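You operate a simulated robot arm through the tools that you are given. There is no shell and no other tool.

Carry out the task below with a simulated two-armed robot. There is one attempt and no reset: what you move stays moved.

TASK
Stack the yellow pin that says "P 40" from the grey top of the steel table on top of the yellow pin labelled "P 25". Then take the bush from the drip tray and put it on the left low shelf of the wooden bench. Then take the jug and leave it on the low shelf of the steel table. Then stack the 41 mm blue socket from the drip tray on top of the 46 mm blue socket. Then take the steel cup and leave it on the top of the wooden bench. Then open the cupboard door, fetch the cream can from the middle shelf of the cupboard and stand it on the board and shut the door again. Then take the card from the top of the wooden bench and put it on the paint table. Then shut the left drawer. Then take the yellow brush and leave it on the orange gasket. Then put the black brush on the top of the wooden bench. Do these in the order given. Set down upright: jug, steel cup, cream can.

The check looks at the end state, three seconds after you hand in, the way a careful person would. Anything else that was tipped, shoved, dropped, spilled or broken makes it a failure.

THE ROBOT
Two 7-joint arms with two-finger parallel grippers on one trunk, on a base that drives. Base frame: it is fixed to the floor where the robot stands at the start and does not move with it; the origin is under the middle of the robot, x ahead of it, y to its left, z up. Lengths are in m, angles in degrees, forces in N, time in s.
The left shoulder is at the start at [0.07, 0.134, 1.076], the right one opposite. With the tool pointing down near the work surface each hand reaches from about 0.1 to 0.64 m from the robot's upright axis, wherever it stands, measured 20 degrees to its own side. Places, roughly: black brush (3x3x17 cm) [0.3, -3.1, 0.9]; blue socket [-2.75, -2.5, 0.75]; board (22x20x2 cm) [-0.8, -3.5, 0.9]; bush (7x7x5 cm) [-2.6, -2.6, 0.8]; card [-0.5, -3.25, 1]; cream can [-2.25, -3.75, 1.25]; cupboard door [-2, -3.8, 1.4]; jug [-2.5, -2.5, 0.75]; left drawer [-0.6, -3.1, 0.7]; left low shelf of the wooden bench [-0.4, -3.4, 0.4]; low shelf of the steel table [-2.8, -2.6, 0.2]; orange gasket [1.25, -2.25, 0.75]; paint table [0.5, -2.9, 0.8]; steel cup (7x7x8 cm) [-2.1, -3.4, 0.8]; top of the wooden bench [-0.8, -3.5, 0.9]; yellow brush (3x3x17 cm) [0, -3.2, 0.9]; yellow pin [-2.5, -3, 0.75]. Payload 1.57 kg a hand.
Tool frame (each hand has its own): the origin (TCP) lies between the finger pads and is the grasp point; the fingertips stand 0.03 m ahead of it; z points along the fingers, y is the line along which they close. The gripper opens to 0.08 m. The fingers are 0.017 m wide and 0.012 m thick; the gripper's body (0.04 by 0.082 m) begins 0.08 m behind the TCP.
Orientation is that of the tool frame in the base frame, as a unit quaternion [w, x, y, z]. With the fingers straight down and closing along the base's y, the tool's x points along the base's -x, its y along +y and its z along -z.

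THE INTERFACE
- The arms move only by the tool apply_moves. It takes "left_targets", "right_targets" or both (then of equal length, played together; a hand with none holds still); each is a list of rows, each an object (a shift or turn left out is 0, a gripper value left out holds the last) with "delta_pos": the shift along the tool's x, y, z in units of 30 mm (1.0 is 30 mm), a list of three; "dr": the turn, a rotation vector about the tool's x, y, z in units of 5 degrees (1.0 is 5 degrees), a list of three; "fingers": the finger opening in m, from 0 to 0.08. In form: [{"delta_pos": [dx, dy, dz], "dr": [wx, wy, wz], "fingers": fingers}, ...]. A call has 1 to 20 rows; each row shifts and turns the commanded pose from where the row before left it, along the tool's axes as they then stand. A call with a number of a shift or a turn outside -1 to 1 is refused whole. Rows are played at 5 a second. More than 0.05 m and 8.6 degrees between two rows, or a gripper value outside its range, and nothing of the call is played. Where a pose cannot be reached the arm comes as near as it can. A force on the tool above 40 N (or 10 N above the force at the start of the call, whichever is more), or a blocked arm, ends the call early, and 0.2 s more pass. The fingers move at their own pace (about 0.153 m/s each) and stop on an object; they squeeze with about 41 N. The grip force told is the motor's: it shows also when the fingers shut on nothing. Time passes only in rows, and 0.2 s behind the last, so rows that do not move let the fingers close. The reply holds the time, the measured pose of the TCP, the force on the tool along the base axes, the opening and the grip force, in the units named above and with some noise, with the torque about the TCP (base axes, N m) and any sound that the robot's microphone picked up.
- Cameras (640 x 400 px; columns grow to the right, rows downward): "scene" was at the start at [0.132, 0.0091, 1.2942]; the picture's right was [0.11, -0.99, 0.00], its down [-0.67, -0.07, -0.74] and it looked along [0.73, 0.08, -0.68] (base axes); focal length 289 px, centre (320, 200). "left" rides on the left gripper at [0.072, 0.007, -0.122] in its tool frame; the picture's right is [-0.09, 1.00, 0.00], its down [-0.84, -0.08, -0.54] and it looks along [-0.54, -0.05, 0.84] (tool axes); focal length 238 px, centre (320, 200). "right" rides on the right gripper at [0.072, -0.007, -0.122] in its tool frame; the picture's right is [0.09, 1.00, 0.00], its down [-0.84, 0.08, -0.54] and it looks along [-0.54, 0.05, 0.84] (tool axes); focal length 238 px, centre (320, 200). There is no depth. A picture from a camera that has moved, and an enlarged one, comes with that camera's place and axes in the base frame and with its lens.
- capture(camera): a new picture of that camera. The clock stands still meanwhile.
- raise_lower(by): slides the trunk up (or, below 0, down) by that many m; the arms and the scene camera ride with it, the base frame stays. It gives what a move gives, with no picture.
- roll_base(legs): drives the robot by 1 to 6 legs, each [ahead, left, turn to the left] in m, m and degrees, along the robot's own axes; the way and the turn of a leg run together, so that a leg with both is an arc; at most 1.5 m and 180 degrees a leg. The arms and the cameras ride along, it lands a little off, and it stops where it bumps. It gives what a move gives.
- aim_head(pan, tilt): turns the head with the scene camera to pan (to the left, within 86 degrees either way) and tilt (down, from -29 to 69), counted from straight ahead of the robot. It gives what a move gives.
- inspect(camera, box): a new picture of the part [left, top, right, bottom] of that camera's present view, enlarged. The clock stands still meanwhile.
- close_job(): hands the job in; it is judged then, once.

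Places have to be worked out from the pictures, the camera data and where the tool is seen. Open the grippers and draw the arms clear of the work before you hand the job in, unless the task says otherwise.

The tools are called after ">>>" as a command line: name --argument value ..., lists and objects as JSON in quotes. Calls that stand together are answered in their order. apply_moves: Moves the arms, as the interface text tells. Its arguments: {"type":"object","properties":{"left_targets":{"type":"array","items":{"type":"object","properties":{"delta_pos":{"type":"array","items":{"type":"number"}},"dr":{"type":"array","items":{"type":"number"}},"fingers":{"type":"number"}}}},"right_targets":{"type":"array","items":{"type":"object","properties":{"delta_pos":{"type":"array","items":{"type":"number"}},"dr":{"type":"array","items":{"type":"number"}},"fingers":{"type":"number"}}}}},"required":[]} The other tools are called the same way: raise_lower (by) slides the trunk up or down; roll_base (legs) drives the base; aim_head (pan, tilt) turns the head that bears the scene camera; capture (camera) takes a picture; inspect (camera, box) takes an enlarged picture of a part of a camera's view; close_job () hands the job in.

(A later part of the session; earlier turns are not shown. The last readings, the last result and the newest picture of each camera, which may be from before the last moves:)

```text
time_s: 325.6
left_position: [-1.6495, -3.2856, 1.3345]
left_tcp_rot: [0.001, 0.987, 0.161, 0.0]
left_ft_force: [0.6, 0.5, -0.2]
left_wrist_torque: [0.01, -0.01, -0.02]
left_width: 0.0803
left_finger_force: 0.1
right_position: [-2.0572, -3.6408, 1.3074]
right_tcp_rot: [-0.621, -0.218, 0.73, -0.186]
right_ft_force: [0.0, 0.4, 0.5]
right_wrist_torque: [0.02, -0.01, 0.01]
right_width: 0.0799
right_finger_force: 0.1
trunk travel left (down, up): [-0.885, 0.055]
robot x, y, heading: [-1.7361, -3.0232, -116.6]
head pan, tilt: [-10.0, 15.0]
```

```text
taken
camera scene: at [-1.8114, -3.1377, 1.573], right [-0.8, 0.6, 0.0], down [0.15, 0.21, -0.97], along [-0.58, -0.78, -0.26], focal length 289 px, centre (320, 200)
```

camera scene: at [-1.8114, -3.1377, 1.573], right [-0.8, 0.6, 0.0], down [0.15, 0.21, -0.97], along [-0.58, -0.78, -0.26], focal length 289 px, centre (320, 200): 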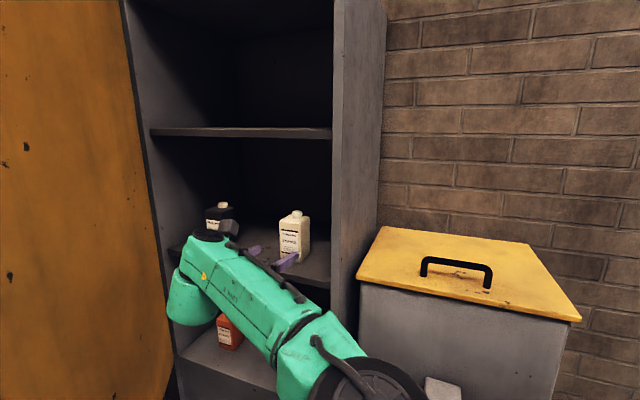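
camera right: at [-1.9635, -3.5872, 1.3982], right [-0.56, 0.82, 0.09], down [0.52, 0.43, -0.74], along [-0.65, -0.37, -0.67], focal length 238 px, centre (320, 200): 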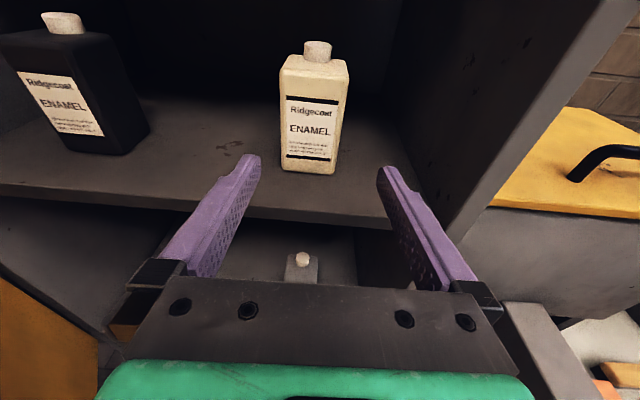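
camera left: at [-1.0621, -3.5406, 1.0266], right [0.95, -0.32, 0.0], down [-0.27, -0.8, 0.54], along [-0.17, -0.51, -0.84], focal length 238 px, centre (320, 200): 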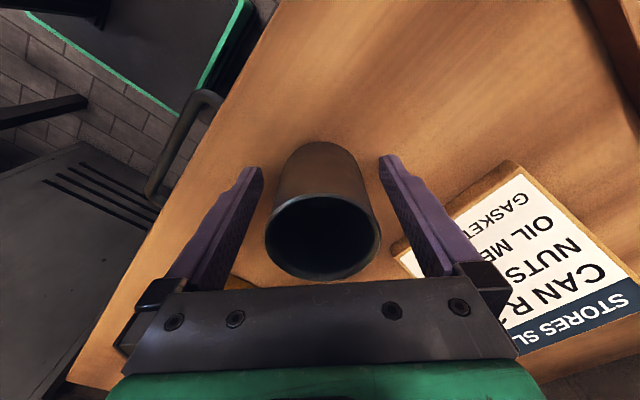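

The can's front is 0.098 m ahead, centred within 8 mm between the fingers. I advance the base 0.118 m so the fingers straddle it.

>>> roll_base --legs '[[0.09, -0.047, 0]]'

>>> capture --camera "right"

```text
time_s: 326.8
left_position: [-1.7279, -3.3446, 1.3357]
left_tcp_rot: [0.002, 0.987, 0.16, -0.002]
left_ft_force: [1.2, 0.4, 0.2]
left_wrist_torque: [-0.02, 0.02, -0.02]
left_width: 0.08
left_finger_force: 0.0
right_position: [-2.135, -3.6992, 1.3097]
right_tcp_rot: [-0.621, -0.217, 0.729, -0.186]
right_ft_force: [-0.2, 1.1, 0.7]
right_wrist_torque: [-0.02, -0.02, -0.01]
right_width: 0.0799
right_finger_force: 0.1
trunk travel left (down, up): [-0.885, 0.055]
robot x, y, heading: [-1.8145, -3.0783, -116.7]
head pan, tilt: [-10.0, 15.0]
```

```text
taken
camera right: at [-2.0419, -3.6443, 1.3998], right [-0.56, 0.82, 0.09], down [0.52, 0.43, -0.74], along [-0.65, -0.37, -0.67], focal length 238 px, centre (320, 200)
```

right: 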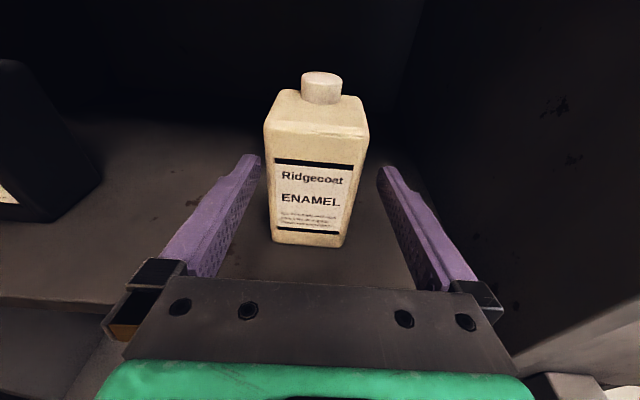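

The can stands between the fingers; TCP is at its front face. I move 22 mm further and close.

>>> roll_base --legs '[[0.02, -0.011, 0]]'

>>> capture --camera "right"

```text
time_s: 327.6
left_position: [-1.7484, -3.3579, 1.3353]
left_tcp_rot: [0.001, 0.987, 0.16, -0.001]
left_ft_force: [0.7, -0.5, -0.1]
left_wrist_torque: [0.0, 0.05, -0.01]
left_width: 0.08
left_finger_force: 0.0
right_position: [-2.1547, -3.7138, 1.3086]
right_tcp_rot: [-0.621, -0.218, 0.73, -0.186]
right_ft_force: [0.0, 0.2, -0.3]
right_wrist_torque: [-0.02, 0.03, 0.02]
right_width: 0.0801
right_finger_force: 0.1
trunk travel left (down, up): [-0.885, 0.055]
robot x, y, heading: [-1.8346, -3.0927, -116.8]
head pan, tilt: [-10.0, 15.0]
```

```text
taken
camera right: at [-2.0608, -3.6583, 1.3989], right [-0.56, 0.82, 0.09], down [0.52, 0.43, -0.74], along [-0.65, -0.37, -0.67], focal length 238 px, centre (320, 200)
```

right: 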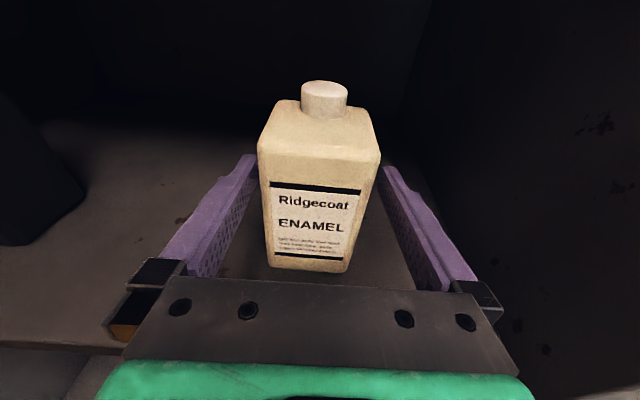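

The fingers straddle the can. I close them.

>>> apply_moves --right_targets '[{"fingers": 0.065}, {"fingers": 0.055}, {"fingers": 0.03}, {"delta_pos": [0, 0, 0]}, {"delta_pos": [0, 0, 0]}]'

>>> capture --camera "right"

```text
time_s: 328.8
left_position: [-1.7523, -3.3616, 1.3345]
left_tcp_rot: [0.0, 0.987, 0.159, 0.0]
left_ft_force: [0.4, -0.2, -0.3]
left_wrist_torque: [0.01, 0.0, -0.03]
left_width: 0.0799
left_finger_force: 0.0
right_position: [-2.1605, -3.7161, 1.3048]
right_tcp_rot: [-0.618, -0.22, 0.732, -0.186]
right_ft_force: [-0.2, -0.4, -0.4]
right_wrist_torque: [0.02, -0.02, 0.0]
right_width: 0.0597
right_finger_force: 41.4
trunk travel left (down, up): [-0.885, 0.055]
robot x, y, heading: [-1.8366, -3.0941, -116.8]
head pan, tilt: [-10.0, 15.0]
```

```text
taken
camera right: at [-2.0655, -3.6621, 1.3961], right [-0.56, 0.82, 0.09], down [0.52, 0.43, -0.74], along [-0.65, -0.36, -0.67], focal length 238 px, centre (320, 200)
```

right: 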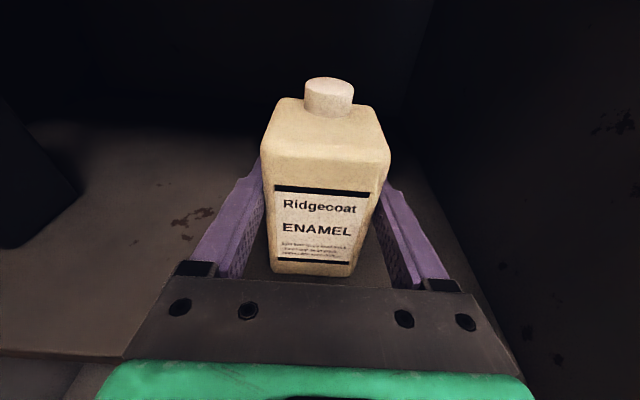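

Can gripped (60 mm). I lift it 35 mm with the trunk and check.

>>> raise_lower --by 0.035

>>> capture --camera "right"

>>> capture --camera "scene"

```text
time_s: 329.6
left_position: [-1.7522, -3.3603, 1.3691]
left_tcp_rot: [0.0, 0.987, 0.161, 0.0]
left_ft_force: [-0.4, 0.3, -0.5]
left_wrist_torque: [-0.02, -0.03, -0.01]
left_width: 0.08
left_finger_force: 0.0
right_position: [-2.1598, -3.7167, 1.3412]
right_tcp_rot: [-0.619, -0.219, 0.731, -0.186]
right_ft_force: [0.1, 0.7, -3.9]
right_wrist_torque: [0.05, 0.0, -0.02]
right_width: 0.0597
right_finger_force: 41.8
trunk travel left (down, up): [-0.92, 0.02]
robot x, y, heading: [-1.8335, -3.0935, -116.3]
head pan, tilt: [-10.0, 15.0]
```

```text
taken
camera right: at [-2.0655, -3.6621, 1.4313], right [-0.56, 0.82, 0.09], down [0.52, 0.43, -0.74], along [-0.65, -0.36, -0.67], focal length 238 px, centre (320, 200)
```

right: 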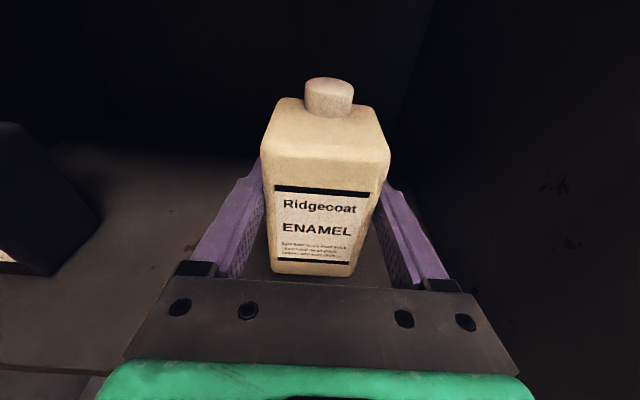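

```text
taken
camera scene: at [-1.9144, -3.213, 1.6075], right [-0.8, 0.6, 0.0], down [0.15, 0.21, -0.97], along [-0.58, -0.78, -0.26], focal length 289 px, centre (320, 200)
```

scene: 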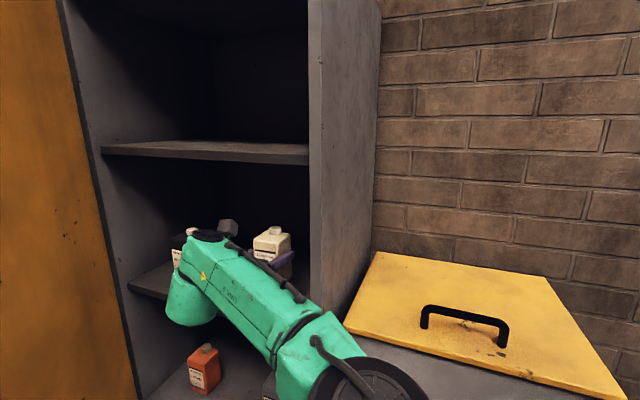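

The can is lifted level (≈ 3.9 N). I back straight out of the cupboard, keeping clear of the door edge.

>>> roll_base --legs '[[-0.189, 0.112, 0], [-0.29, 0.102, 0]]'

>>> capture --camera "scene"

>>> capture --camera "right"

```text
time_s: 332.9
left_position: [-1.3446, -3.0267, 1.3685]
left_tcp_rot: [0.0, 0.987, 0.161, 0.002]
left_ft_force: [0.3, 0.0, -0.2]
left_wrist_torque: [0.0, 0.01, -0.04]
left_width: 0.08
left_finger_force: 0.1
right_position: [-1.75, -3.3824, 1.3384]
right_tcp_rot: [-0.618, -0.22, 0.732, -0.185]
right_ft_force: [-0.2, 0.4, -4.4]
right_wrist_torque: [0.0, -0.02, 0.0]
right_width: 0.0597
right_finger_force: 41.3
trunk travel left (down, up): [-0.92, 0.02]
robot x, y, heading: [-1.4256, -2.7564, -116.4]
head pan, tilt: [-10.0, 15.0]
```

```text
taken
camera scene: at [-1.5074, -2.8797, 1.6071], right [-0.81, 0.59, 0.0], down [0.16, 0.21, -0.97], along [-0.57, -0.78, -0.26], focal length 289 px, centre (320, 200)
```

scene: 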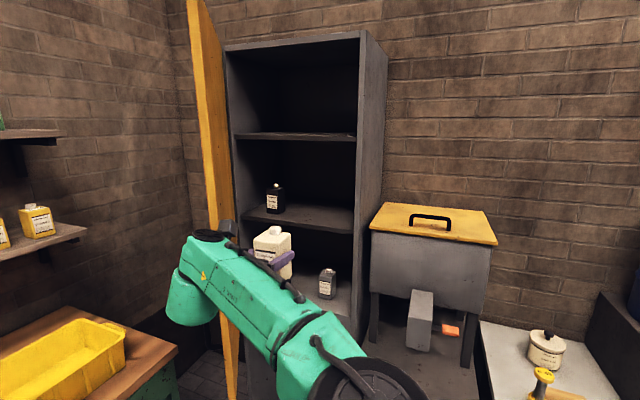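

```text
taken
camera right: at [-1.657, -3.3289, 1.4299], right [-0.56, 0.82, 0.09], down [0.52, 0.44, -0.73], along [-0.64, -0.37, -0.67], focal length 238 px, centre (320, 200)
```

right: 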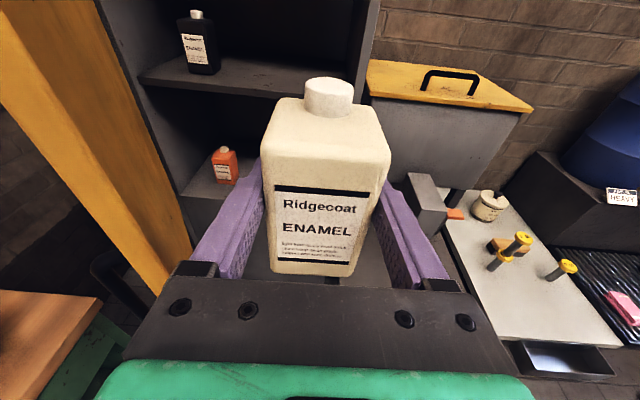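

The can is out, held upright. I turn the robot left to face the bench and straighten the hand relative to the robot.

>>> roll_base --legs '[[-0.1, 0.05, 0], [0, 0, 58]]'

>>> apply_moves --right_targets '[{"dr": [0.987, 0, -0.16]}, {"dr": [0.987, 0, -0.16]}, {"dr": [0.987, 0, -0.16]}, {"dr": [0.987, 0, -0.16]}, {"dr": [0.987, 0, -0.16]}, {"dr": [0.987, 0, -0.16]}, {"delta_pos": [-0.16, 0.2, -0.9]}, {"delta_pos": [-0.16, 0.2, -0.9]}, {"delta_pos": [-0.16, 0.2, -0.9]}, {"delta_pos": [0, 0, 0]}]'

>>> aim_head --pan 0 --tilt 35

>>> capture --camera "scene"

>>> capture --camera "right"

```text
time_s: 336.7
left_position: [-1.0667, -2.7656, 1.3689]
left_tcp_rot: [-0.001, 0.79, 0.613, 0.001]
left_ft_force: [0.4, -0.5, 1.0]
left_wrist_torque: [0.0, -0.01, -0.03]
left_width: 0.0802
left_finger_force: 0.1
right_position: [-0.9866, -3.2997, 1.3393]
right_tcp_rot: [0.454, 0.542, -0.537, 0.459]
right_ft_force: [0.0, 0.0, -4.8]
right_wrist_torque: [0.05, -0.01, -0.01]
right_width: 0.0596
right_finger_force: 40.9
trunk travel left (down, up): [-0.92, 0.02]
robot x, y, heading: [-1.3358, -2.6911, -59.2]
head pan, tilt: [-10.0, 15.0]
```

```text
time_s: 338.9
left_position: [-1.0662, -2.7647, 1.3693]
left_tcp_rot: [-0.001, 0.79, 0.614, 0.0]
left_ft_force: [0.7, -0.3, 0.7]
left_wrist_torque: [-0.07, 0.01, 0.03]
left_width: 0.08
left_finger_force: 0.0
right_position: [-1.0451, -3.2384, 1.3381]
right_tcp_rot: [0.319, 0.663, -0.379, 0.562]
right_ft_force: [-0.2, 0.4, -3.8]
right_wrist_torque: [0.0, -0.01, -0.03]
right_width: 0.0598
right_finger_force: 40.7
trunk travel left (down, up): [-0.92, 0.02]
robot x, y, heading: [-1.3371, -2.6904, -59.1]
head pan, tilt: [-10.0, 15.0]
```

```text
time_s: 339.7
left_position: [-1.0663, -2.7654, 1.3691]
left_tcp_rot: [0.0, 0.789, 0.614, 0.001]
left_ft_force: [0.4, -0.2, 0.3]
left_wrist_torque: [0.0, 0.0, 0.03]
left_width: 0.0797
left_finger_force: 0.0
right_position: [-1.0448, -3.2387, 1.3369]
right_tcp_rot: [0.319, 0.662, -0.378, 0.563]
right_ft_force: [-0.9, -0.4, -3.9]
right_wrist_torque: [0.02, 0.0, -0.01]
right_width: 0.0597
right_finger_force: 40.9
trunk travel left (down, up): [-0.92, 0.02]
robot x, y, heading: [-1.3352, -2.693, -59.0]
head pan, tilt: [0.0, 35.0]
```

```text
taken
camera scene: at [-1.2662, -2.8093, 1.5755], right [-0.86, -0.51, 0.0], down [-0.29, 0.49, -0.82], along [0.42, -0.7, -0.57], focal length 289 px, centre (320, 200)
```

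scene: 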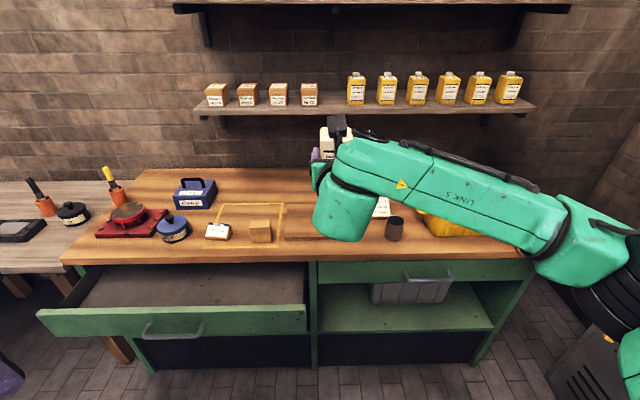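

```text
taken
camera right: at [-1.0941, -3.1416, 1.4282], right [-0.85, -0.52, 0.09], down [-0.41, 0.54, -0.74], along [0.34, -0.66, -0.67], focal length 238 px, centre (320, 200)
```

right: 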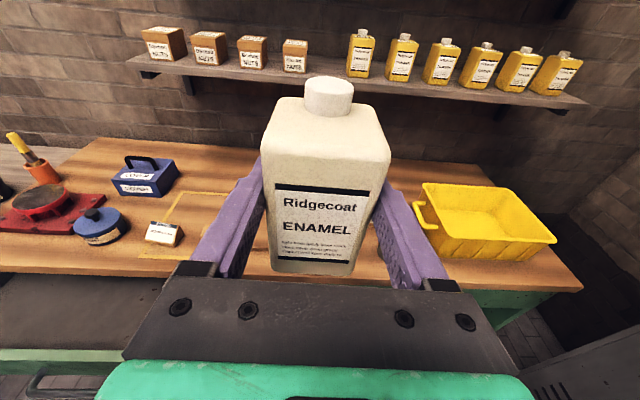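

I see the bench. I drive ahead 0.3 m and 6 cm left, still at height, and look with both wrist cameras for the board.

>>> roll_base --legs '[[0.3, 0.06, 0.5]]'

>>> capture --camera "right"

>>> capture --camera "left"

>>> aim_head --pan 12 --tilt 50

>>> capture --camera "scene"

```text
time_s: 341.8
left_position: [-0.8585, -3.0021, 1.3694]
left_tcp_rot: [0.002, 0.791, 0.612, 0.0]
left_ft_force: [0.6, 1.0, -0.2]
left_wrist_torque: [-0.06, -0.02, 0.01]
left_width: 0.0799
left_finger_force: 0.0
right_position: [-0.8384, -3.4758, 1.3384]
right_tcp_rot: [0.321, 0.661, -0.381, 0.561]
right_ft_force: [-0.1, 0.7, -4.0]
right_wrist_torque: [0.07, 0.08, 0.02]
right_width: 0.0598
right_finger_force: 40.9
trunk travel left (down, up): [-0.92, 0.02]
robot x, y, heading: [-1.1266, -2.9295, -59.3]
head pan, tilt: [0.0, 35.0]
```

```text
taken
camera right: at [-0.8887, -3.3775, 1.4295], right [-0.85, -0.52, 0.09], down [-0.4, 0.54, -0.74], along [0.33, -0.66, -0.67], focal length 238 px, centre (320, 200)
```

right: 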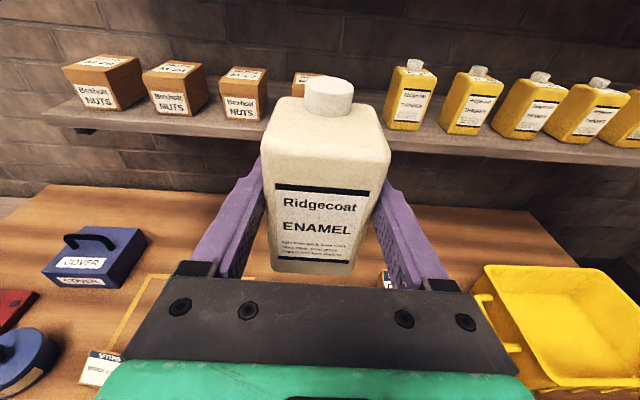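

```text
taken
camera left: at [-0.8334, -2.9332, 1.4911], right [0.94, -0.34, 0.0], down [-0.29, -0.79, 0.54], along [-0.18, -0.51, -0.84], focal length 238 px, centre (320, 200)
```

left: 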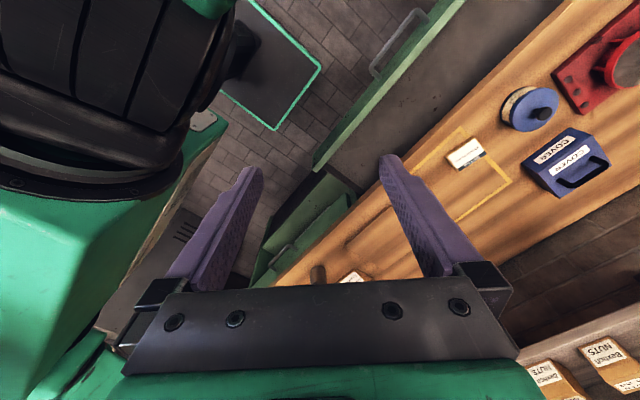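

```text
time_s: 342.6
left_position: [-0.8551, -3.0028, 1.3691]
left_tcp_rot: [0.0, 0.791, 0.612, 0.001]
left_ft_force: [0.0, 0.3, -0.6]
left_wrist_torque: [0.01, 0.03, 0.04]
left_width: 0.0801
left_finger_force: 0.0
right_position: [-0.8372, -3.4772, 1.3371]
right_tcp_rot: [0.32, 0.662, -0.38, 0.561]
right_ft_force: [0.0, 0.6, -4.6]
right_wrist_torque: [0.02, 0.04, 0.01]
right_width: 0.0597
right_finger_force: 40.7
trunk travel left (down, up): [-0.92, 0.02]
robot x, y, heading: [-1.1267, -2.9265, -59.3]
head pan, tilt: [12.0, 50.0]
```

```text
taken
camera scene: at [-1.0496, -3.0274, 1.5538], right [-0.74, -0.68, 0.0], down [-0.52, 0.57, -0.64], along [0.43, -0.47, -0.77], focal length 289 px, centre (320, 200)
```

scene: 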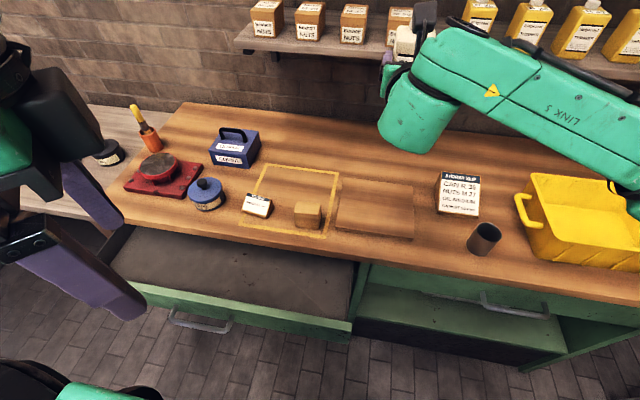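

Now the board is in full view. I zoom in to find its corners.

>>> inspect --camera "scene" --box '[230, 150, 510, 290]'

```text
2.29 times, centred on (370, 220) of scene
camera zoom: at [-1.0496, -3.0274, 1.5538], right [-0.74, -0.68, 0.0], down [-0.52, 0.57, -0.64], along [0.43, -0.47, -0.77], focal length 662 px, centre (206, 154)
```

zoom: 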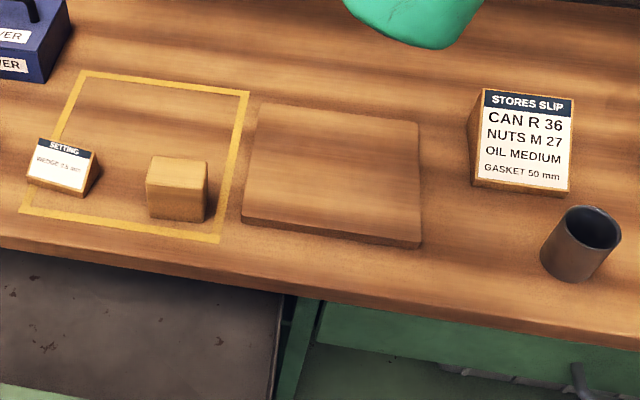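

Board: s 0.72–0.94, d 0.03–0.235 in the bench frame; the can is above it near the front. I drive 3.5 cm further in, then lower the trunk 0.37 m.

>>> roll_base --legs '[[0.035, 0, 0]]'

>>> raise_lower --by -0.25

>>> capture --camera "scene"

>>> capture --camera "right"

```text
time_s: 343.4
left_position: [-0.8436, -3.0243, 1.3702]
left_tcp_rot: [0.002, 0.791, 0.612, 0.0]
left_ft_force: [0.0, -1.1, -0.9]
left_wrist_torque: [-0.06, -0.03, 0.02]
left_width: 0.0802
left_finger_force: 0.0
right_position: [-0.8247, -3.4986, 1.3406]
right_tcp_rot: [0.322, 0.66, -0.379, 0.563]
right_ft_force: [-0.8, 1.4, -3.5]
right_wrist_torque: [0.02, 0.02, 0.0]
right_width: 0.0597
right_finger_force: 41.1
trunk travel left (down, up): [-0.92, 0.02]
robot x, y, heading: [-1.1106, -2.9567, -59.6]
head pan, tilt: [12.0, 50.0]
```

```text
time_s: 346.0
left_position: [-0.8394, -3.0336, 1.1191]
left_tcp_rot: [0.0, 0.791, 0.612, 0.001]
left_ft_force: [0.0, 0.0, 0.5]
left_wrist_torque: [-0.02, -0.04, -0.01]
left_width: 0.08
left_finger_force: 0.1
right_position: [-0.8195, -3.5058, 1.0877]
right_tcp_rot: [0.321, 0.661, -0.381, 0.561]
right_ft_force: [0.2, 0.5, -3.5]
right_wrist_torque: [0.05, 0.04, 0.01]
right_width: 0.0596
right_finger_force: 41.4
trunk travel left (down, up): [-0.67, 0.27]
robot x, y, heading: [-1.1117, -2.9543, -59.5]
head pan, tilt: [12.0, 50.0]
```

```text
taken
camera scene: at [-1.0327, -3.0561, 1.3038], right [-0.74, -0.68, 0.0], down [-0.52, 0.57, -0.64], along [0.43, -0.47, -0.77], focal length 289 px, centre (320, 200)
```

scene: 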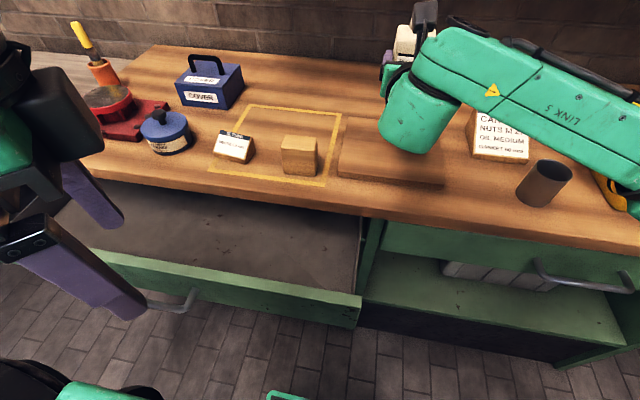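

```text
taken
camera right: at [-0.8699, -3.4084, 1.1783], right [-0.85, -0.52, 0.09], down [-0.4, 0.54, -0.74], along [0.33, -0.66, -0.67], focal length 238 px, centre (320, 200)
```

right: 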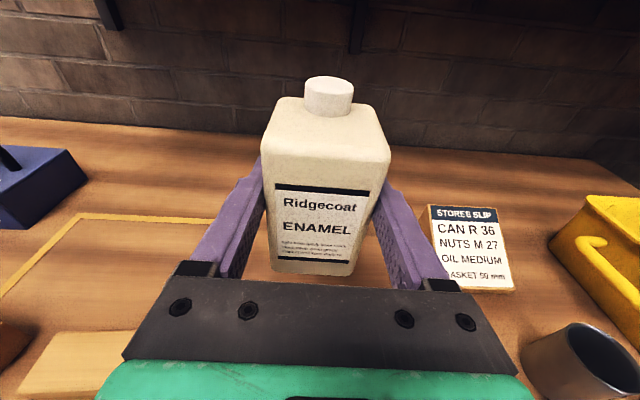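

All clear so far. I lower the trunk another 0.12 m and look again.

>>> raise_lower --by -0.12

>>> capture --camera "scene"

>>> capture --camera "right"

```text
time_s: 347.5
left_position: [-0.8395, -3.0317, 0.9985]
left_tcp_rot: [0.0, 0.79, 0.613, 0.001]
left_ft_force: [-0.3, -0.5, 0.2]
left_wrist_torque: [0.0, 0.01, 0.01]
left_width: 0.0799
left_finger_force: 0.0
right_position: [-0.8194, -3.5064, 0.9681]
right_tcp_rot: [0.321, 0.661, -0.381, 0.561]
right_ft_force: [0.1, 0.7, -4.3]
right_wrist_torque: [0.03, 0.02, -0.04]
right_width: 0.06
right_finger_force: 41.2
trunk travel left (down, up): [-0.55, 0.39]
robot x, y, heading: [-1.1095, -2.9587, -59.9]
head pan, tilt: [12.0, 50.0]
```

```text
taken
camera scene: at [-1.0328, -3.0559, 1.1838], right [-0.74, -0.68, 0.0], down [-0.52, 0.57, -0.64], along [0.43, -0.47, -0.77], focal length 289 px, centre (320, 200)
```

scene: 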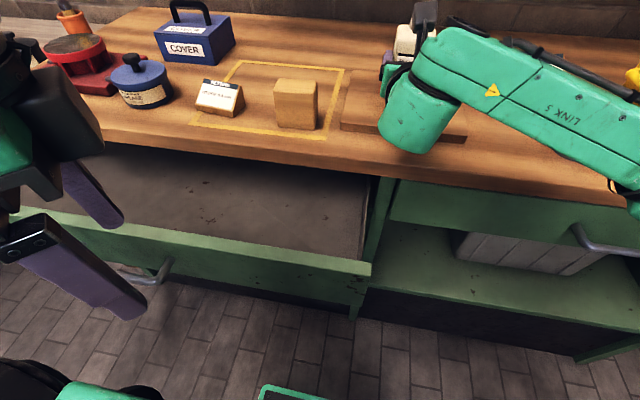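

```text
taken
camera right: at [-0.87, -3.4083, 1.0584], right [-0.85, -0.52, 0.09], down [-0.4, 0.54, -0.74], along [0.33, -0.66, -0.67], focal length 238 px, centre (320, 200)
```

right: 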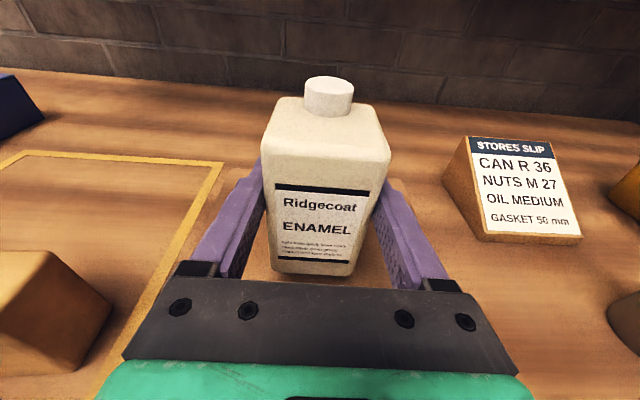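

The can is ≈ 3.5 cm above the board. I lower 25 mm with the arm, then creep.

>>> apply_moves --right_targets '[{"delta_pos": [-0.41, 0, 0.067]}, {"delta_pos": [-0.41, 0, 0.067]}, {"delta_pos": [0, 0, 0]}]'

>>> apply_moves --right_targets '[{"delta_pos": [-0.066, 0, 0.011]}, {"delta_pos": [-0.066, 0, 0.011]}, {"delta_pos": [0, 0, 0]}]'

>>> apply_moves --right_targets '[{"delta_pos": [-0.066, 0, 0.011]}, {"delta_pos": [-0.066, 0, 0.011]}, {"delta_pos": [0, 0, 0]}]'

```text
time_s: 348.3
left_position: [-0.8389, -3.033, 0.9992]
left_tcp_rot: [0.0, 0.791, 0.612, 0.001]
left_ft_force: [0.5, 0.2, 0.4]
left_wrist_torque: [0.03, 0.0, -0.04]
left_width: 0.0799
left_finger_force: 0.0
right_position: [-0.819, -3.505, 0.9436]
right_tcp_rot: [0.32, 0.662, -0.38, 0.562]
right_ft_force: [0.1, 0.1, -4.1]
right_wrist_torque: [0.05, 0.03, -0.03]
right_width: 0.0599
right_finger_force: 41.6
trunk travel left (down, up): [-0.55, 0.39]
robot x, y, heading: [-1.1077, -2.9518, -59.5]
head pan, tilt: [12.0, 50.0]
```

```text
time_s: 349.1
left_position: [-0.8403, -3.0299, 0.9985]
left_tcp_rot: [0.001, 0.791, 0.612, 0.0]
left_ft_force: [-1.6, 0.4, 0.6]
left_wrist_torque: [-0.02, 0.03, -0.01]
left_width: 0.0801
left_finger_force: 0.0
right_position: [-0.8199, -3.5049, 0.9431]
right_tcp_rot: [0.322, 0.659, -0.379, 0.564]
right_ft_force: [4.4, -5.7, 16.1]
right_wrist_torque: [-0.33, 0.37, 0.23]
right_width: 0.0598
right_finger_force: 40.9
trunk travel left (down, up): [-0.55, 0.39]
robot x, y, heading: [-1.1121, -2.955, -59.2]
head pan, tilt: [12.0, 50.0]
```

```text
time_s: 349.9
left_position: [-0.8409, -3.0291, 1.0002]
left_tcp_rot: [0.002, 0.79, 0.613, 0.0]
left_ft_force: [0.1, -0.2, -0.2]
left_wrist_torque: [0.01, 0.02, 0.01]
left_width: 0.0802
left_finger_force: 0.0
right_position: [-0.8214, -3.5028, 0.9425]
right_tcp_rot: [0.324, 0.656, -0.379, 0.567]
right_ft_force: [8.2, -11.2, 34.5]
right_wrist_torque: [-0.26, 0.16, 0.07]
right_width: 0.0597
right_finger_force: 41.2
trunk travel left (down, up): [-0.55, 0.39]
robot x, y, heading: [-1.1067, -2.9571, -59.7]
head pan, tilt: [12.0, 50.0]
```

Contact came earlier than expected (TCP 0.943); I'm pressing too hard, so I ease back up about 5 mm.

>>> apply_moves --right_targets '[{"delta_pos": [0.08, 0, -0.013]}, {"delta_pos": [0.06, 0, -0.01]}, {"delta_pos": [0, 0, 0]}]'

>>> capture --camera "right"

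>>> capture --camera "scene"

```text
time_s: 350.7
left_position: [-0.8402, -3.0309, 1.0003]
left_tcp_rot: [0.002, 0.791, 0.611, 0.001]
left_ft_force: [-0.6, 0.6, 0.1]
left_wrist_torque: [0.0, -0.01, 0.0]
left_width: 0.0802
left_finger_force: 0.1
right_position: [-0.8198, -3.5034, 0.9441]
right_tcp_rot: [0.322, 0.659, -0.38, 0.564]
right_ft_force: [5.4, -9.4, 24.8]
right_wrist_torque: [-0.07, -0.12, -0.05]
right_width: 0.0597
right_finger_force: 41.4
trunk travel left (down, up): [-0.55, 0.39]
robot x, y, heading: [-1.109, -2.9562, -59.4]
head pan, tilt: [12.0, 50.0]
```

```text
taken
camera right: at [-0.8706, -3.4054, 1.0327], right [-0.85, -0.51, 0.09], down [-0.4, 0.54, -0.74], along [0.34, -0.67, -0.66], focal length 238 px, centre (320, 200)
```

right: 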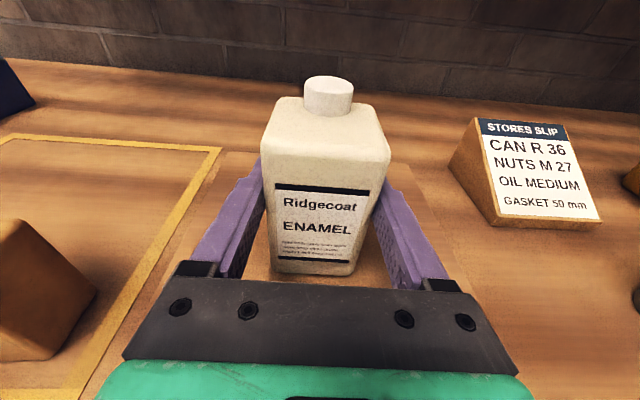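

```text
taken
camera scene: at [-1.0338, -3.0535, 1.184], right [-0.74, -0.68, 0.0], down [-0.52, 0.56, -0.64], along [0.43, -0.48, -0.77], focal length 289 px, centre (320, 200)
```

scene: 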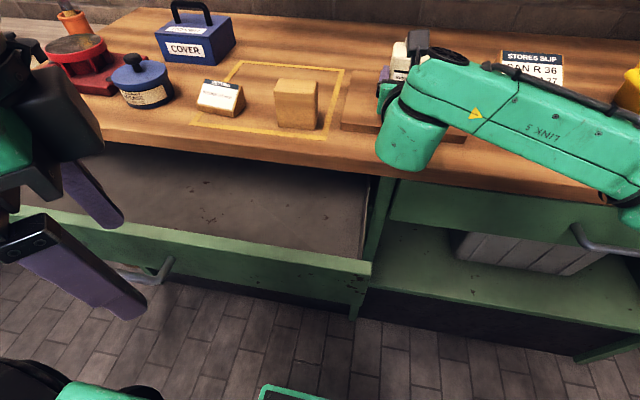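

The force is still 25 N; I ease up further in small steps until it is near zero.

>>> apply_moves --right_targets '[{"delta_pos": [0.08, 0, -0.013]}, {"delta_pos": [0, 0, 0]}]'

>>> apply_moves --right_targets '[{"delta_pos": [0.06, 0, -0.01]}, {"delta_pos": [0, 0, 0]}]'

```text
time_s: 351.3
left_position: [-0.8402, -3.0304, 1.0003]
left_tcp_rot: [0.001, 0.79, 0.613, 0.0]
left_ft_force: [-0.2, 0.8, -0.2]
left_wrist_torque: [0.01, 0.0, 0.02]
left_width: 0.0797
left_finger_force: 0.1
right_position: [-0.8208, -3.503, 0.9418]
right_tcp_rot: [0.322, 0.66, -0.38, 0.562]
right_ft_force: [4.1, -8.9, 19.0]
right_wrist_torque: [-0.01, -0.21, -0.04]
right_width: 0.0598
right_finger_force: 41.0
trunk travel left (down, up): [-0.55, 0.39]
robot x, y, heading: [-1.1103, -2.9542, -59.5]
head pan, tilt: [12.0, 50.0]
```

```text
time_s: 351.9
left_position: [-0.8407, -3.031, 0.9991]
left_tcp_rot: [0.001, 0.791, 0.612, 0.0]
left_ft_force: [-0.2, -0.6, -0.9]
left_wrist_torque: [-0.01, -0.01, -0.01]
left_width: 0.08
left_finger_force: 0.0
right_position: [-0.8212, -3.5028, 0.9418]
right_tcp_rot: [0.321, 0.662, -0.381, 0.56]
right_ft_force: [0.4, -2.7, 6.2]
right_wrist_torque: [-0.42, -0.45, -0.08]
right_width: 0.06
right_finger_force: 40.4
trunk travel left (down, up): [-0.55, 0.39]
robot x, y, heading: [-1.1126, -2.9559, -59.6]
head pan, tilt: [12.0, 50.0]
```

>>> apply_moves --right_targets '[{"delta_pos": [0.03, 0, -0.005]}, {"delta_pos": [0, 0, 0]}]'

>>> inspect --camera "right" --box '[230, 60, 430, 300]'

```text
time_s: 352.5
left_position: [-0.8391, -3.0301, 0.9991]
left_tcp_rot: [0.0, 0.791, 0.612, 0.0]
left_ft_force: [0.2, 0.5, 0.9]
left_wrist_torque: [0.0, 0.03, -0.01]
left_width: 0.08
left_finger_force: 0.1
right_position: [-0.8197, -3.5032, 0.9417]
right_tcp_rot: [0.32, 0.663, -0.381, 0.56]
right_ft_force: [0.3, 0.6, -2.5]
right_wrist_torque: [0.05, 0.05, 0.01]
right_width: 0.0597
right_finger_force: 41.2
trunk travel left (down, up): [-0.55, 0.39]
robot x, y, heading: [-1.109, -2.9534, -59.5]
head pan, tilt: [12.0, 50.0]
```

```text
1.67 times, centred on (330, 180) of right
camera zoom: at [-0.8699, -3.4066, 1.034], right [-0.85, -0.52, 0.09], down [-0.41, 0.54, -0.73], along [0.33, -0.66, -0.67], focal length 397 px, centre (303, 233)
```

zoom: 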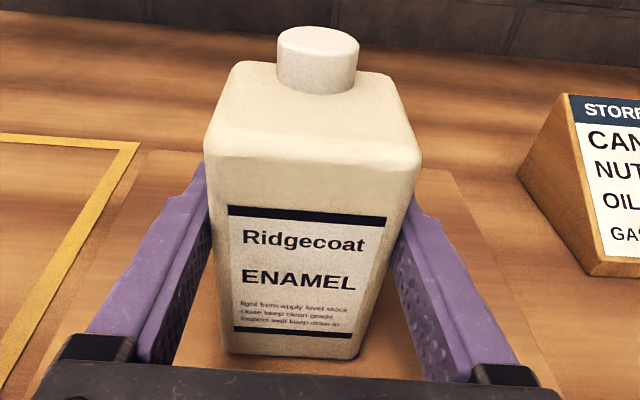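

The force is now just below the can's weight (−2.5 N): it just touches the board. I open the fingers gently.

>>> apply_moves --right_targets '[{"delta_pos": [-0.02, 0, 0.003]}, {"delta_pos": [0, 0, 0]}, {"fingers": 0.065}, {"fingers": 0.072}, {"fingers": 0.08}, {"delta_pos": [0, 0, 0]}]'

>>> capture --camera "right"

```text
time_s: 353.9
left_position: [-0.8392, -3.0326, 1.0003]
left_tcp_rot: [0.001, 0.791, 0.612, 0.0]
left_ft_force: [-0.5, 0.1, -0.3]
left_wrist_torque: [0.0, -0.01, -0.01]
left_width: 0.0805
left_finger_force: 0.2
right_position: [-0.8207, -3.5036, 0.9434]
right_tcp_rot: [0.322, 0.66, -0.381, 0.562]
right_ft_force: [0.1, 1.0, 0.1]
right_wrist_torque: [0.0, 0.04, 0.05]
right_width: 0.0802
right_finger_force: 0.1
trunk travel left (down, up): [-0.55, 0.39]
robot x, y, heading: [-1.1107, -2.956, -59.6]
head pan, tilt: [12.0, 50.0]
```

```text
taken
camera right: at [-0.8702, -3.407, 1.0348], right [-0.85, -0.52, 0.09], down [-0.4, 0.54, -0.74], along [0.33, -0.66, -0.67], focal length 238 px, centre (320, 200)
```

right: 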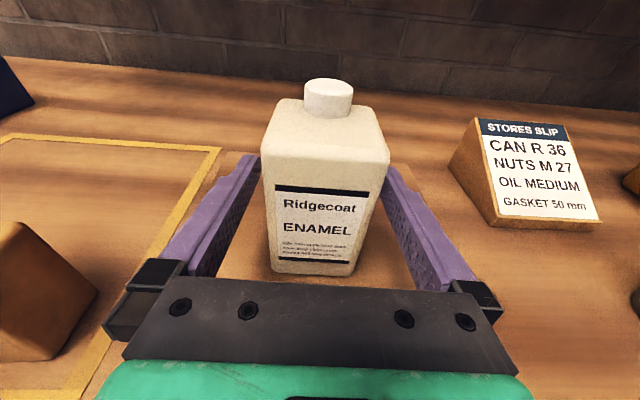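

The can stands free on the board. I back straight away 0.35 m.

>>> roll_base --legs '[[-0.35, 0, 0]]'

>>> capture --camera "scene"

>>> capture --camera "right"

```text
time_s: 356.2
left_position: [-1.0164, -2.7318, 0.9995]
left_tcp_rot: [0.001, 0.79, 0.613, 0.0]
left_ft_force: [0.5, 0.0, -0.3]
left_wrist_torque: [0.03, -0.02, -0.01]
left_width: 0.0798
left_finger_force: 0.0
right_position: [-0.9963, -3.2041, 0.9444]
right_tcp_rot: [0.32, 0.661, -0.379, 0.562]
right_ft_force: [-0.1, 0.8, 0.0]
right_wrist_torque: [0.0, 0.03, 0.04]
right_width: 0.0802
right_finger_force: 0.1
trunk travel left (down, up): [-0.55, 0.39]
robot x, y, heading: [-1.2852, -2.6554, -59.3]
head pan, tilt: [12.0, 50.0]
```

```text
taken
camera scene: at [-1.2096, -2.7556, 1.1839], right [-0.74, -0.68, 0.0], down [-0.52, 0.56, -0.64], along [0.44, -0.47, -0.77], focal length 289 px, centre (320, 200)
```

scene: 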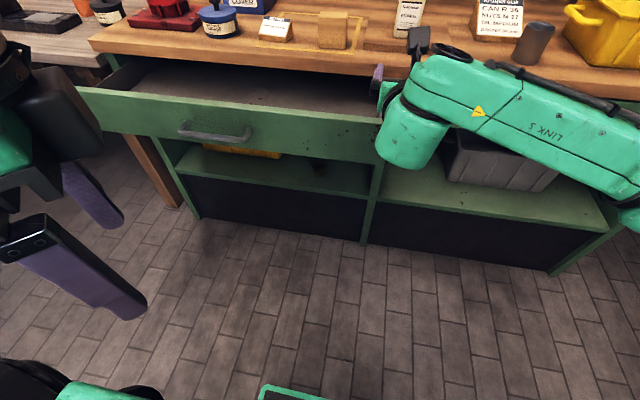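

```text
taken
camera right: at [-1.0458, -3.1068, 1.0349], right [-0.85, -0.52, 0.09], down [-0.41, 0.54, -0.74], along [0.33, -0.66, -0.67], focal length 238 px, centre (320, 200)
```

right: 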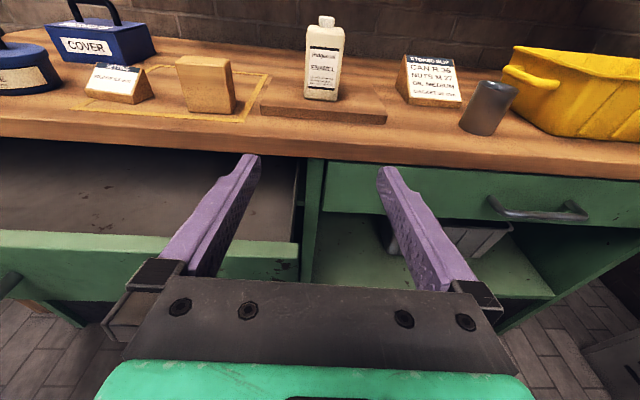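

The can stands on the board. Now to shut the door: I raise the trunk, close the right fingers, turn to the cupboard and slide in front of it.

>>> raise_lower --by 0.2

>>> apply_moves --right_targets '[{"delta_pos": [0, -0.8, 0], "fingers": 0.0}, {"delta_pos": [0, -0.8, 0]}, {"delta_pos": [0, -0.8, 0]}, {"delta_pos": [0, 0, 0]}]'

>>> roll_base --legs '[[0, 0, -89], [0, 0.5, 0]]'

>>> aim_head --pan 5 --tilt 15

>>> capture --camera "scene"

```text
time_s: 358.4
left_position: [-1.0163, -2.7315, 1.2002]
left_tcp_rot: [0.0, 0.79, 0.613, 0.0]
left_ft_force: [-0.7, -0.6, 0.7]
left_wrist_torque: [0.0, 0.03, 0.0]
left_width: 0.08
left_finger_force: 0.1
right_position: [-0.995, -3.205, 1.1435]
right_tcp_rot: [0.32, 0.662, -0.38, 0.562]
right_ft_force: [0.2, -0.2, 1.1]
right_wrist_torque: [0.0, 0.0, -0.03]
right_width: 0.0799
right_finger_force: 0.0
trunk travel left (down, up): [-0.75, 0.19]
robot x, y, heading: [-1.2859, -2.6573, -59.5]
head pan, tilt: [12.0, 50.0]
```

```text
time_s: 359.4
left_position: [-1.0161, -2.733, 1.199]
left_tcp_rot: [0.0, 0.79, 0.613, 0.001]
left_ft_force: [-1.0, 0.0, 0.6]
left_wrist_torque: [0.02, 0.02, -0.03]
left_width: 0.08
left_finger_force: 0.0
right_position: [-0.9362, -3.1661, 1.1441]
right_tcp_rot: [0.319, 0.662, -0.379, 0.562]
right_ft_force: [1.0, -0.1, 0.6]
right_wrist_torque: [0.01, 0.0, -0.01]
right_width: 0.0001
right_finger_force: 21.7
trunk travel left (down, up): [-0.75, 0.19]
robot x, y, heading: [-1.287, -2.6541, -59.5]
head pan, tilt: [12.0, 50.0]
```

```text
time_s: 366.1
left_position: [-1.0923, -3.3532, 1.1997]
left_tcp_rot: [0.001, 0.993, -0.114, 0.001]
left_ft_force: [0.0, -0.4, 0.6]
left_wrist_torque: [0.01, 0.02, -0.02]
left_width: 0.0801
left_finger_force: 0.0
right_position: [-1.5218, -3.4439, 1.144]
right_tcp_rot: [-0.622, -0.208, 0.734, -0.179]
right_ft_force: [-0.5, 0.0, 0.8]
right_wrist_torque: [0.02, 0.0, 0.01]
right_width: 0.0
right_finger_force: 21.6
trunk travel left (down, up): [-0.75, 0.19]
robot x, y, heading: [-1.0215, -3.0829, -148.1]
head pan, tilt: [12.0, 50.0]
```

```text
time_s: 367.1
left_position: [-1.0909, -3.3539, 1.1999]
left_tcp_rot: [0.001, 0.993, -0.114, 0.0]
left_ft_force: [-0.2, 0.8, 0.6]
left_wrist_torque: [-0.02, 0.03, 0.01]
left_width: 0.0801
left_finger_force: 0.1
right_position: [-1.5214, -3.4437, 1.1446]
right_tcp_rot: [-0.622, -0.208, 0.734, -0.178]
right_ft_force: [0.4, -0.1, 0.4]
right_wrist_torque: [0.01, 0.05, 0.02]
right_width: 0.0
right_finger_force: 21.2
trunk travel left (down, up): [-0.75, 0.19]
robot x, y, heading: [-1.0245, -3.0817, -148.1]
head pan, tilt: [5.0, 15.0]
```

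```text
taken
camera scene: at [-1.1396, -3.1648, 1.4375], right [-0.6, 0.8, 0.0], down [0.21, 0.16, -0.97], along [-0.77, -0.58, -0.26], focal length 289 px, centre (320, 200)
```

scene: 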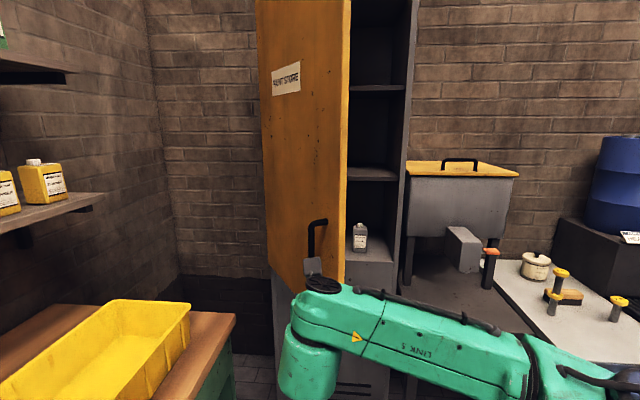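

The hand is lined up with the door's outer face, but the handle is in its path, so I raise the trunk 0.15 m to push above the handle, then drive forward 0.25 m.

>>> raise_lower --by 0.15

>>> roll_base --legs '[[0.25, 0, 0]]'

>>> capture --camera "scene"

>>> capture --camera "right"

```text
time_s: 368.9
left_position: [-1.0907, -3.3537, 1.3488]
left_tcp_rot: [0.001, 0.993, -0.114, 0.0]
left_ft_force: [0.6, 0.5, 0.7]
left_wrist_torque: [0.01, -0.01, 0.0]
left_width: 0.0802
left_finger_force: 0.0
right_position: [-1.5222, -3.4443, 1.2943]
right_tcp_rot: [-0.621, -0.207, 0.734, -0.178]
right_ft_force: [0.6, -0.7, 0.0]
right_wrist_torque: [0.02, 0.0, -0.02]
right_width: 0.0
right_finger_force: 21.3
trunk travel left (down, up): [-0.9, 0.04]
robot x, y, heading: [-1.0199, -3.0819, -148.3]
head pan, tilt: [5.0, 15.0]
```

```text
time_s: 370.7
left_position: [-1.3031, -3.4877, 1.3499]
left_tcp_rot: [0.001, 0.994, -0.113, -0.001]
left_ft_force: [-1.0, 0.4, 0.3]
left_wrist_torque: [-0.02, 0.02, -0.03]
left_width: 0.0799
left_finger_force: 0.0
right_position: [-1.7355, -3.5776, 1.2972]
right_tcp_rot: [-0.622, -0.207, 0.734, -0.178]
right_ft_force: [0.0, 0.7, -0.1]
right_wrist_torque: [0.07, -0.02, 0.0]
right_width: 0.0002
right_finger_force: 21.7
trunk travel left (down, up): [-0.9, 0.04]
robot x, y, heading: [-1.2356, -3.2206, -148.0]
head pan, tilt: [5.0, 15.0]
```

```text
taken
camera scene: at [-1.3519, -3.2976, 1.588], right [-0.6, 0.8, 0.0], down [0.2, 0.15, -0.97], along [-0.77, -0.58, -0.26], focal length 289 px, centre (320, 200)
```

scene: 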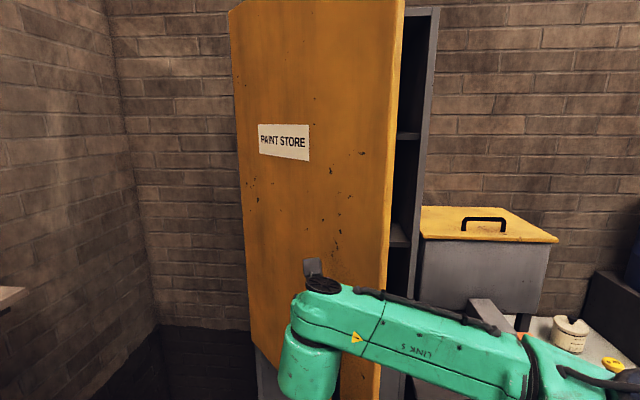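

```text
taken
camera right: at [-1.64, -3.5255, 1.3871], right [-0.54, 0.84, 0.09], down [0.53, 0.42, -0.74], along [-0.66, -0.35, -0.67], focal length 238 px, centre (320, 200)
```

right: 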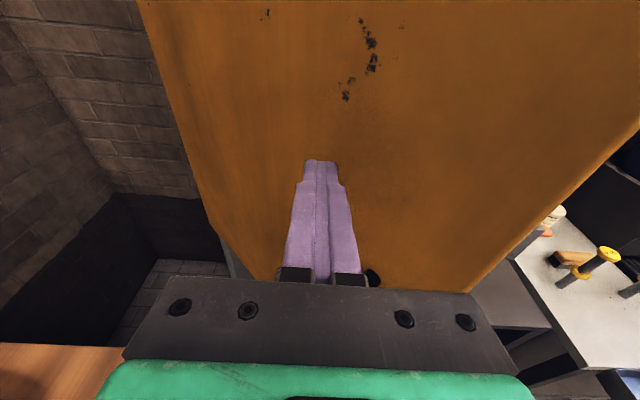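

The fingertips are at the door's outer face. I keep driving forward to swing it shut.

>>> roll_base --legs '[[0.15, 0, 0]]'

>>> capture --camera "scene"

>>> capture --camera "right"

```text
time_s: 372.1
left_position: [-1.4318, -3.5669, 1.3503]
left_tcp_rot: [0.002, 0.994, -0.114, -0.001]
left_ft_force: [-0.3, -0.1, 0.6]
left_wrist_torque: [0.0, 0.03, 0.02]
left_width: 0.08
left_finger_force: 0.0
right_position: [-1.8633, -3.6569, 1.2957]
right_tcp_rot: [-0.623, -0.208, 0.733, -0.179]
right_ft_force: [-0.2, 0.0, 0.0]
right_wrist_torque: [-0.02, -0.03, 0.0]
right_width: 0.0001
right_finger_force: 21.8
trunk travel left (down, up): [-0.9, 0.04]
robot x, y, heading: [-1.3655, -3.2978, -148.0]
head pan, tilt: [5.0, 15.0]
```

```text
taken
camera scene: at [-1.4799, -3.3774, 1.5881], right [-0.6, 0.8, 0.0], down [0.2, 0.15, -0.97], along [-0.77, -0.58, -0.26], focal length 289 px, centre (320, 200)
```

scene: 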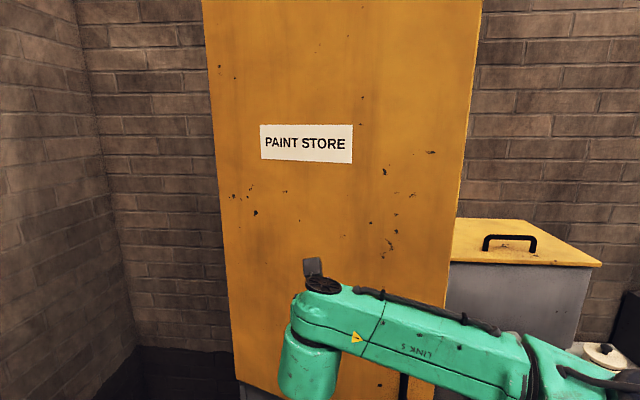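

```text
taken
camera right: at [-1.7679, -3.6053, 1.3874], right [-0.54, 0.84, 0.09], down [0.53, 0.42, -0.74], along [-0.66, -0.35, -0.67], focal length 238 px, centre (320, 200)
```

right: 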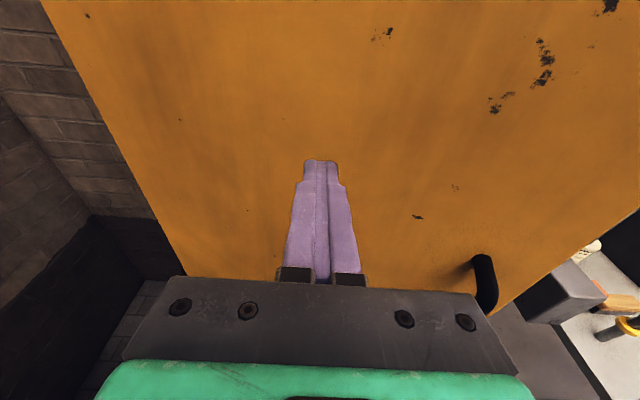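

The door is swinging shut (≈ 20° left). I push 0.1 m more.

>>> roll_base --legs '[[0.1, 0, 0]]'

>>> capture --camera "scene"

```text
time_s: 373.2
left_position: [-1.5119, -3.6166, 1.3512]
left_tcp_rot: [0.003, 0.994, -0.112, -0.002]
left_ft_force: [1.0, 0.3, 0.6]
left_wrist_torque: [-0.05, 0.03, 0.01]
left_width: 0.0801
left_finger_force: 0.1
right_position: [-1.9432, -3.7082, 1.2997]
right_tcp_rot: [-0.624, -0.208, 0.731, -0.181]
right_ft_force: [0.8, 1.1, 1.2]
right_wrist_torque: [0.01, -0.04, 0.01]
right_width: 0.0
right_finger_force: 21.6
trunk travel left (down, up): [-0.9, 0.04]
robot x, y, heading: [-1.4515, -3.3496, -147.9]
head pan, tilt: [5.0, 15.0]
```

```text
taken
camera scene: at [-1.559, -3.4266, 1.5887], right [-0.6, 0.8, 0.0], down [0.2, 0.15, -0.97], along [-0.77, -0.58, -0.25], focal length 289 px, centre (320, 200)
```

scene: 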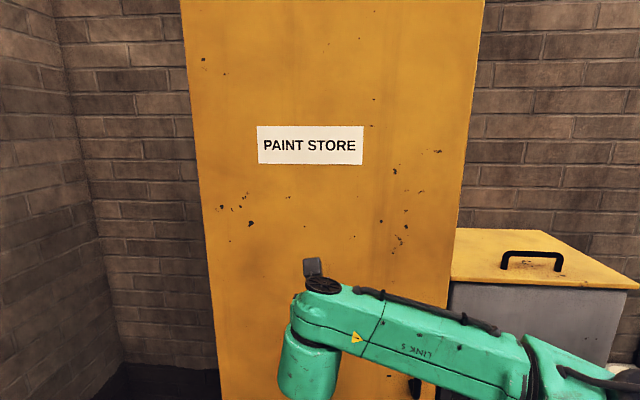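

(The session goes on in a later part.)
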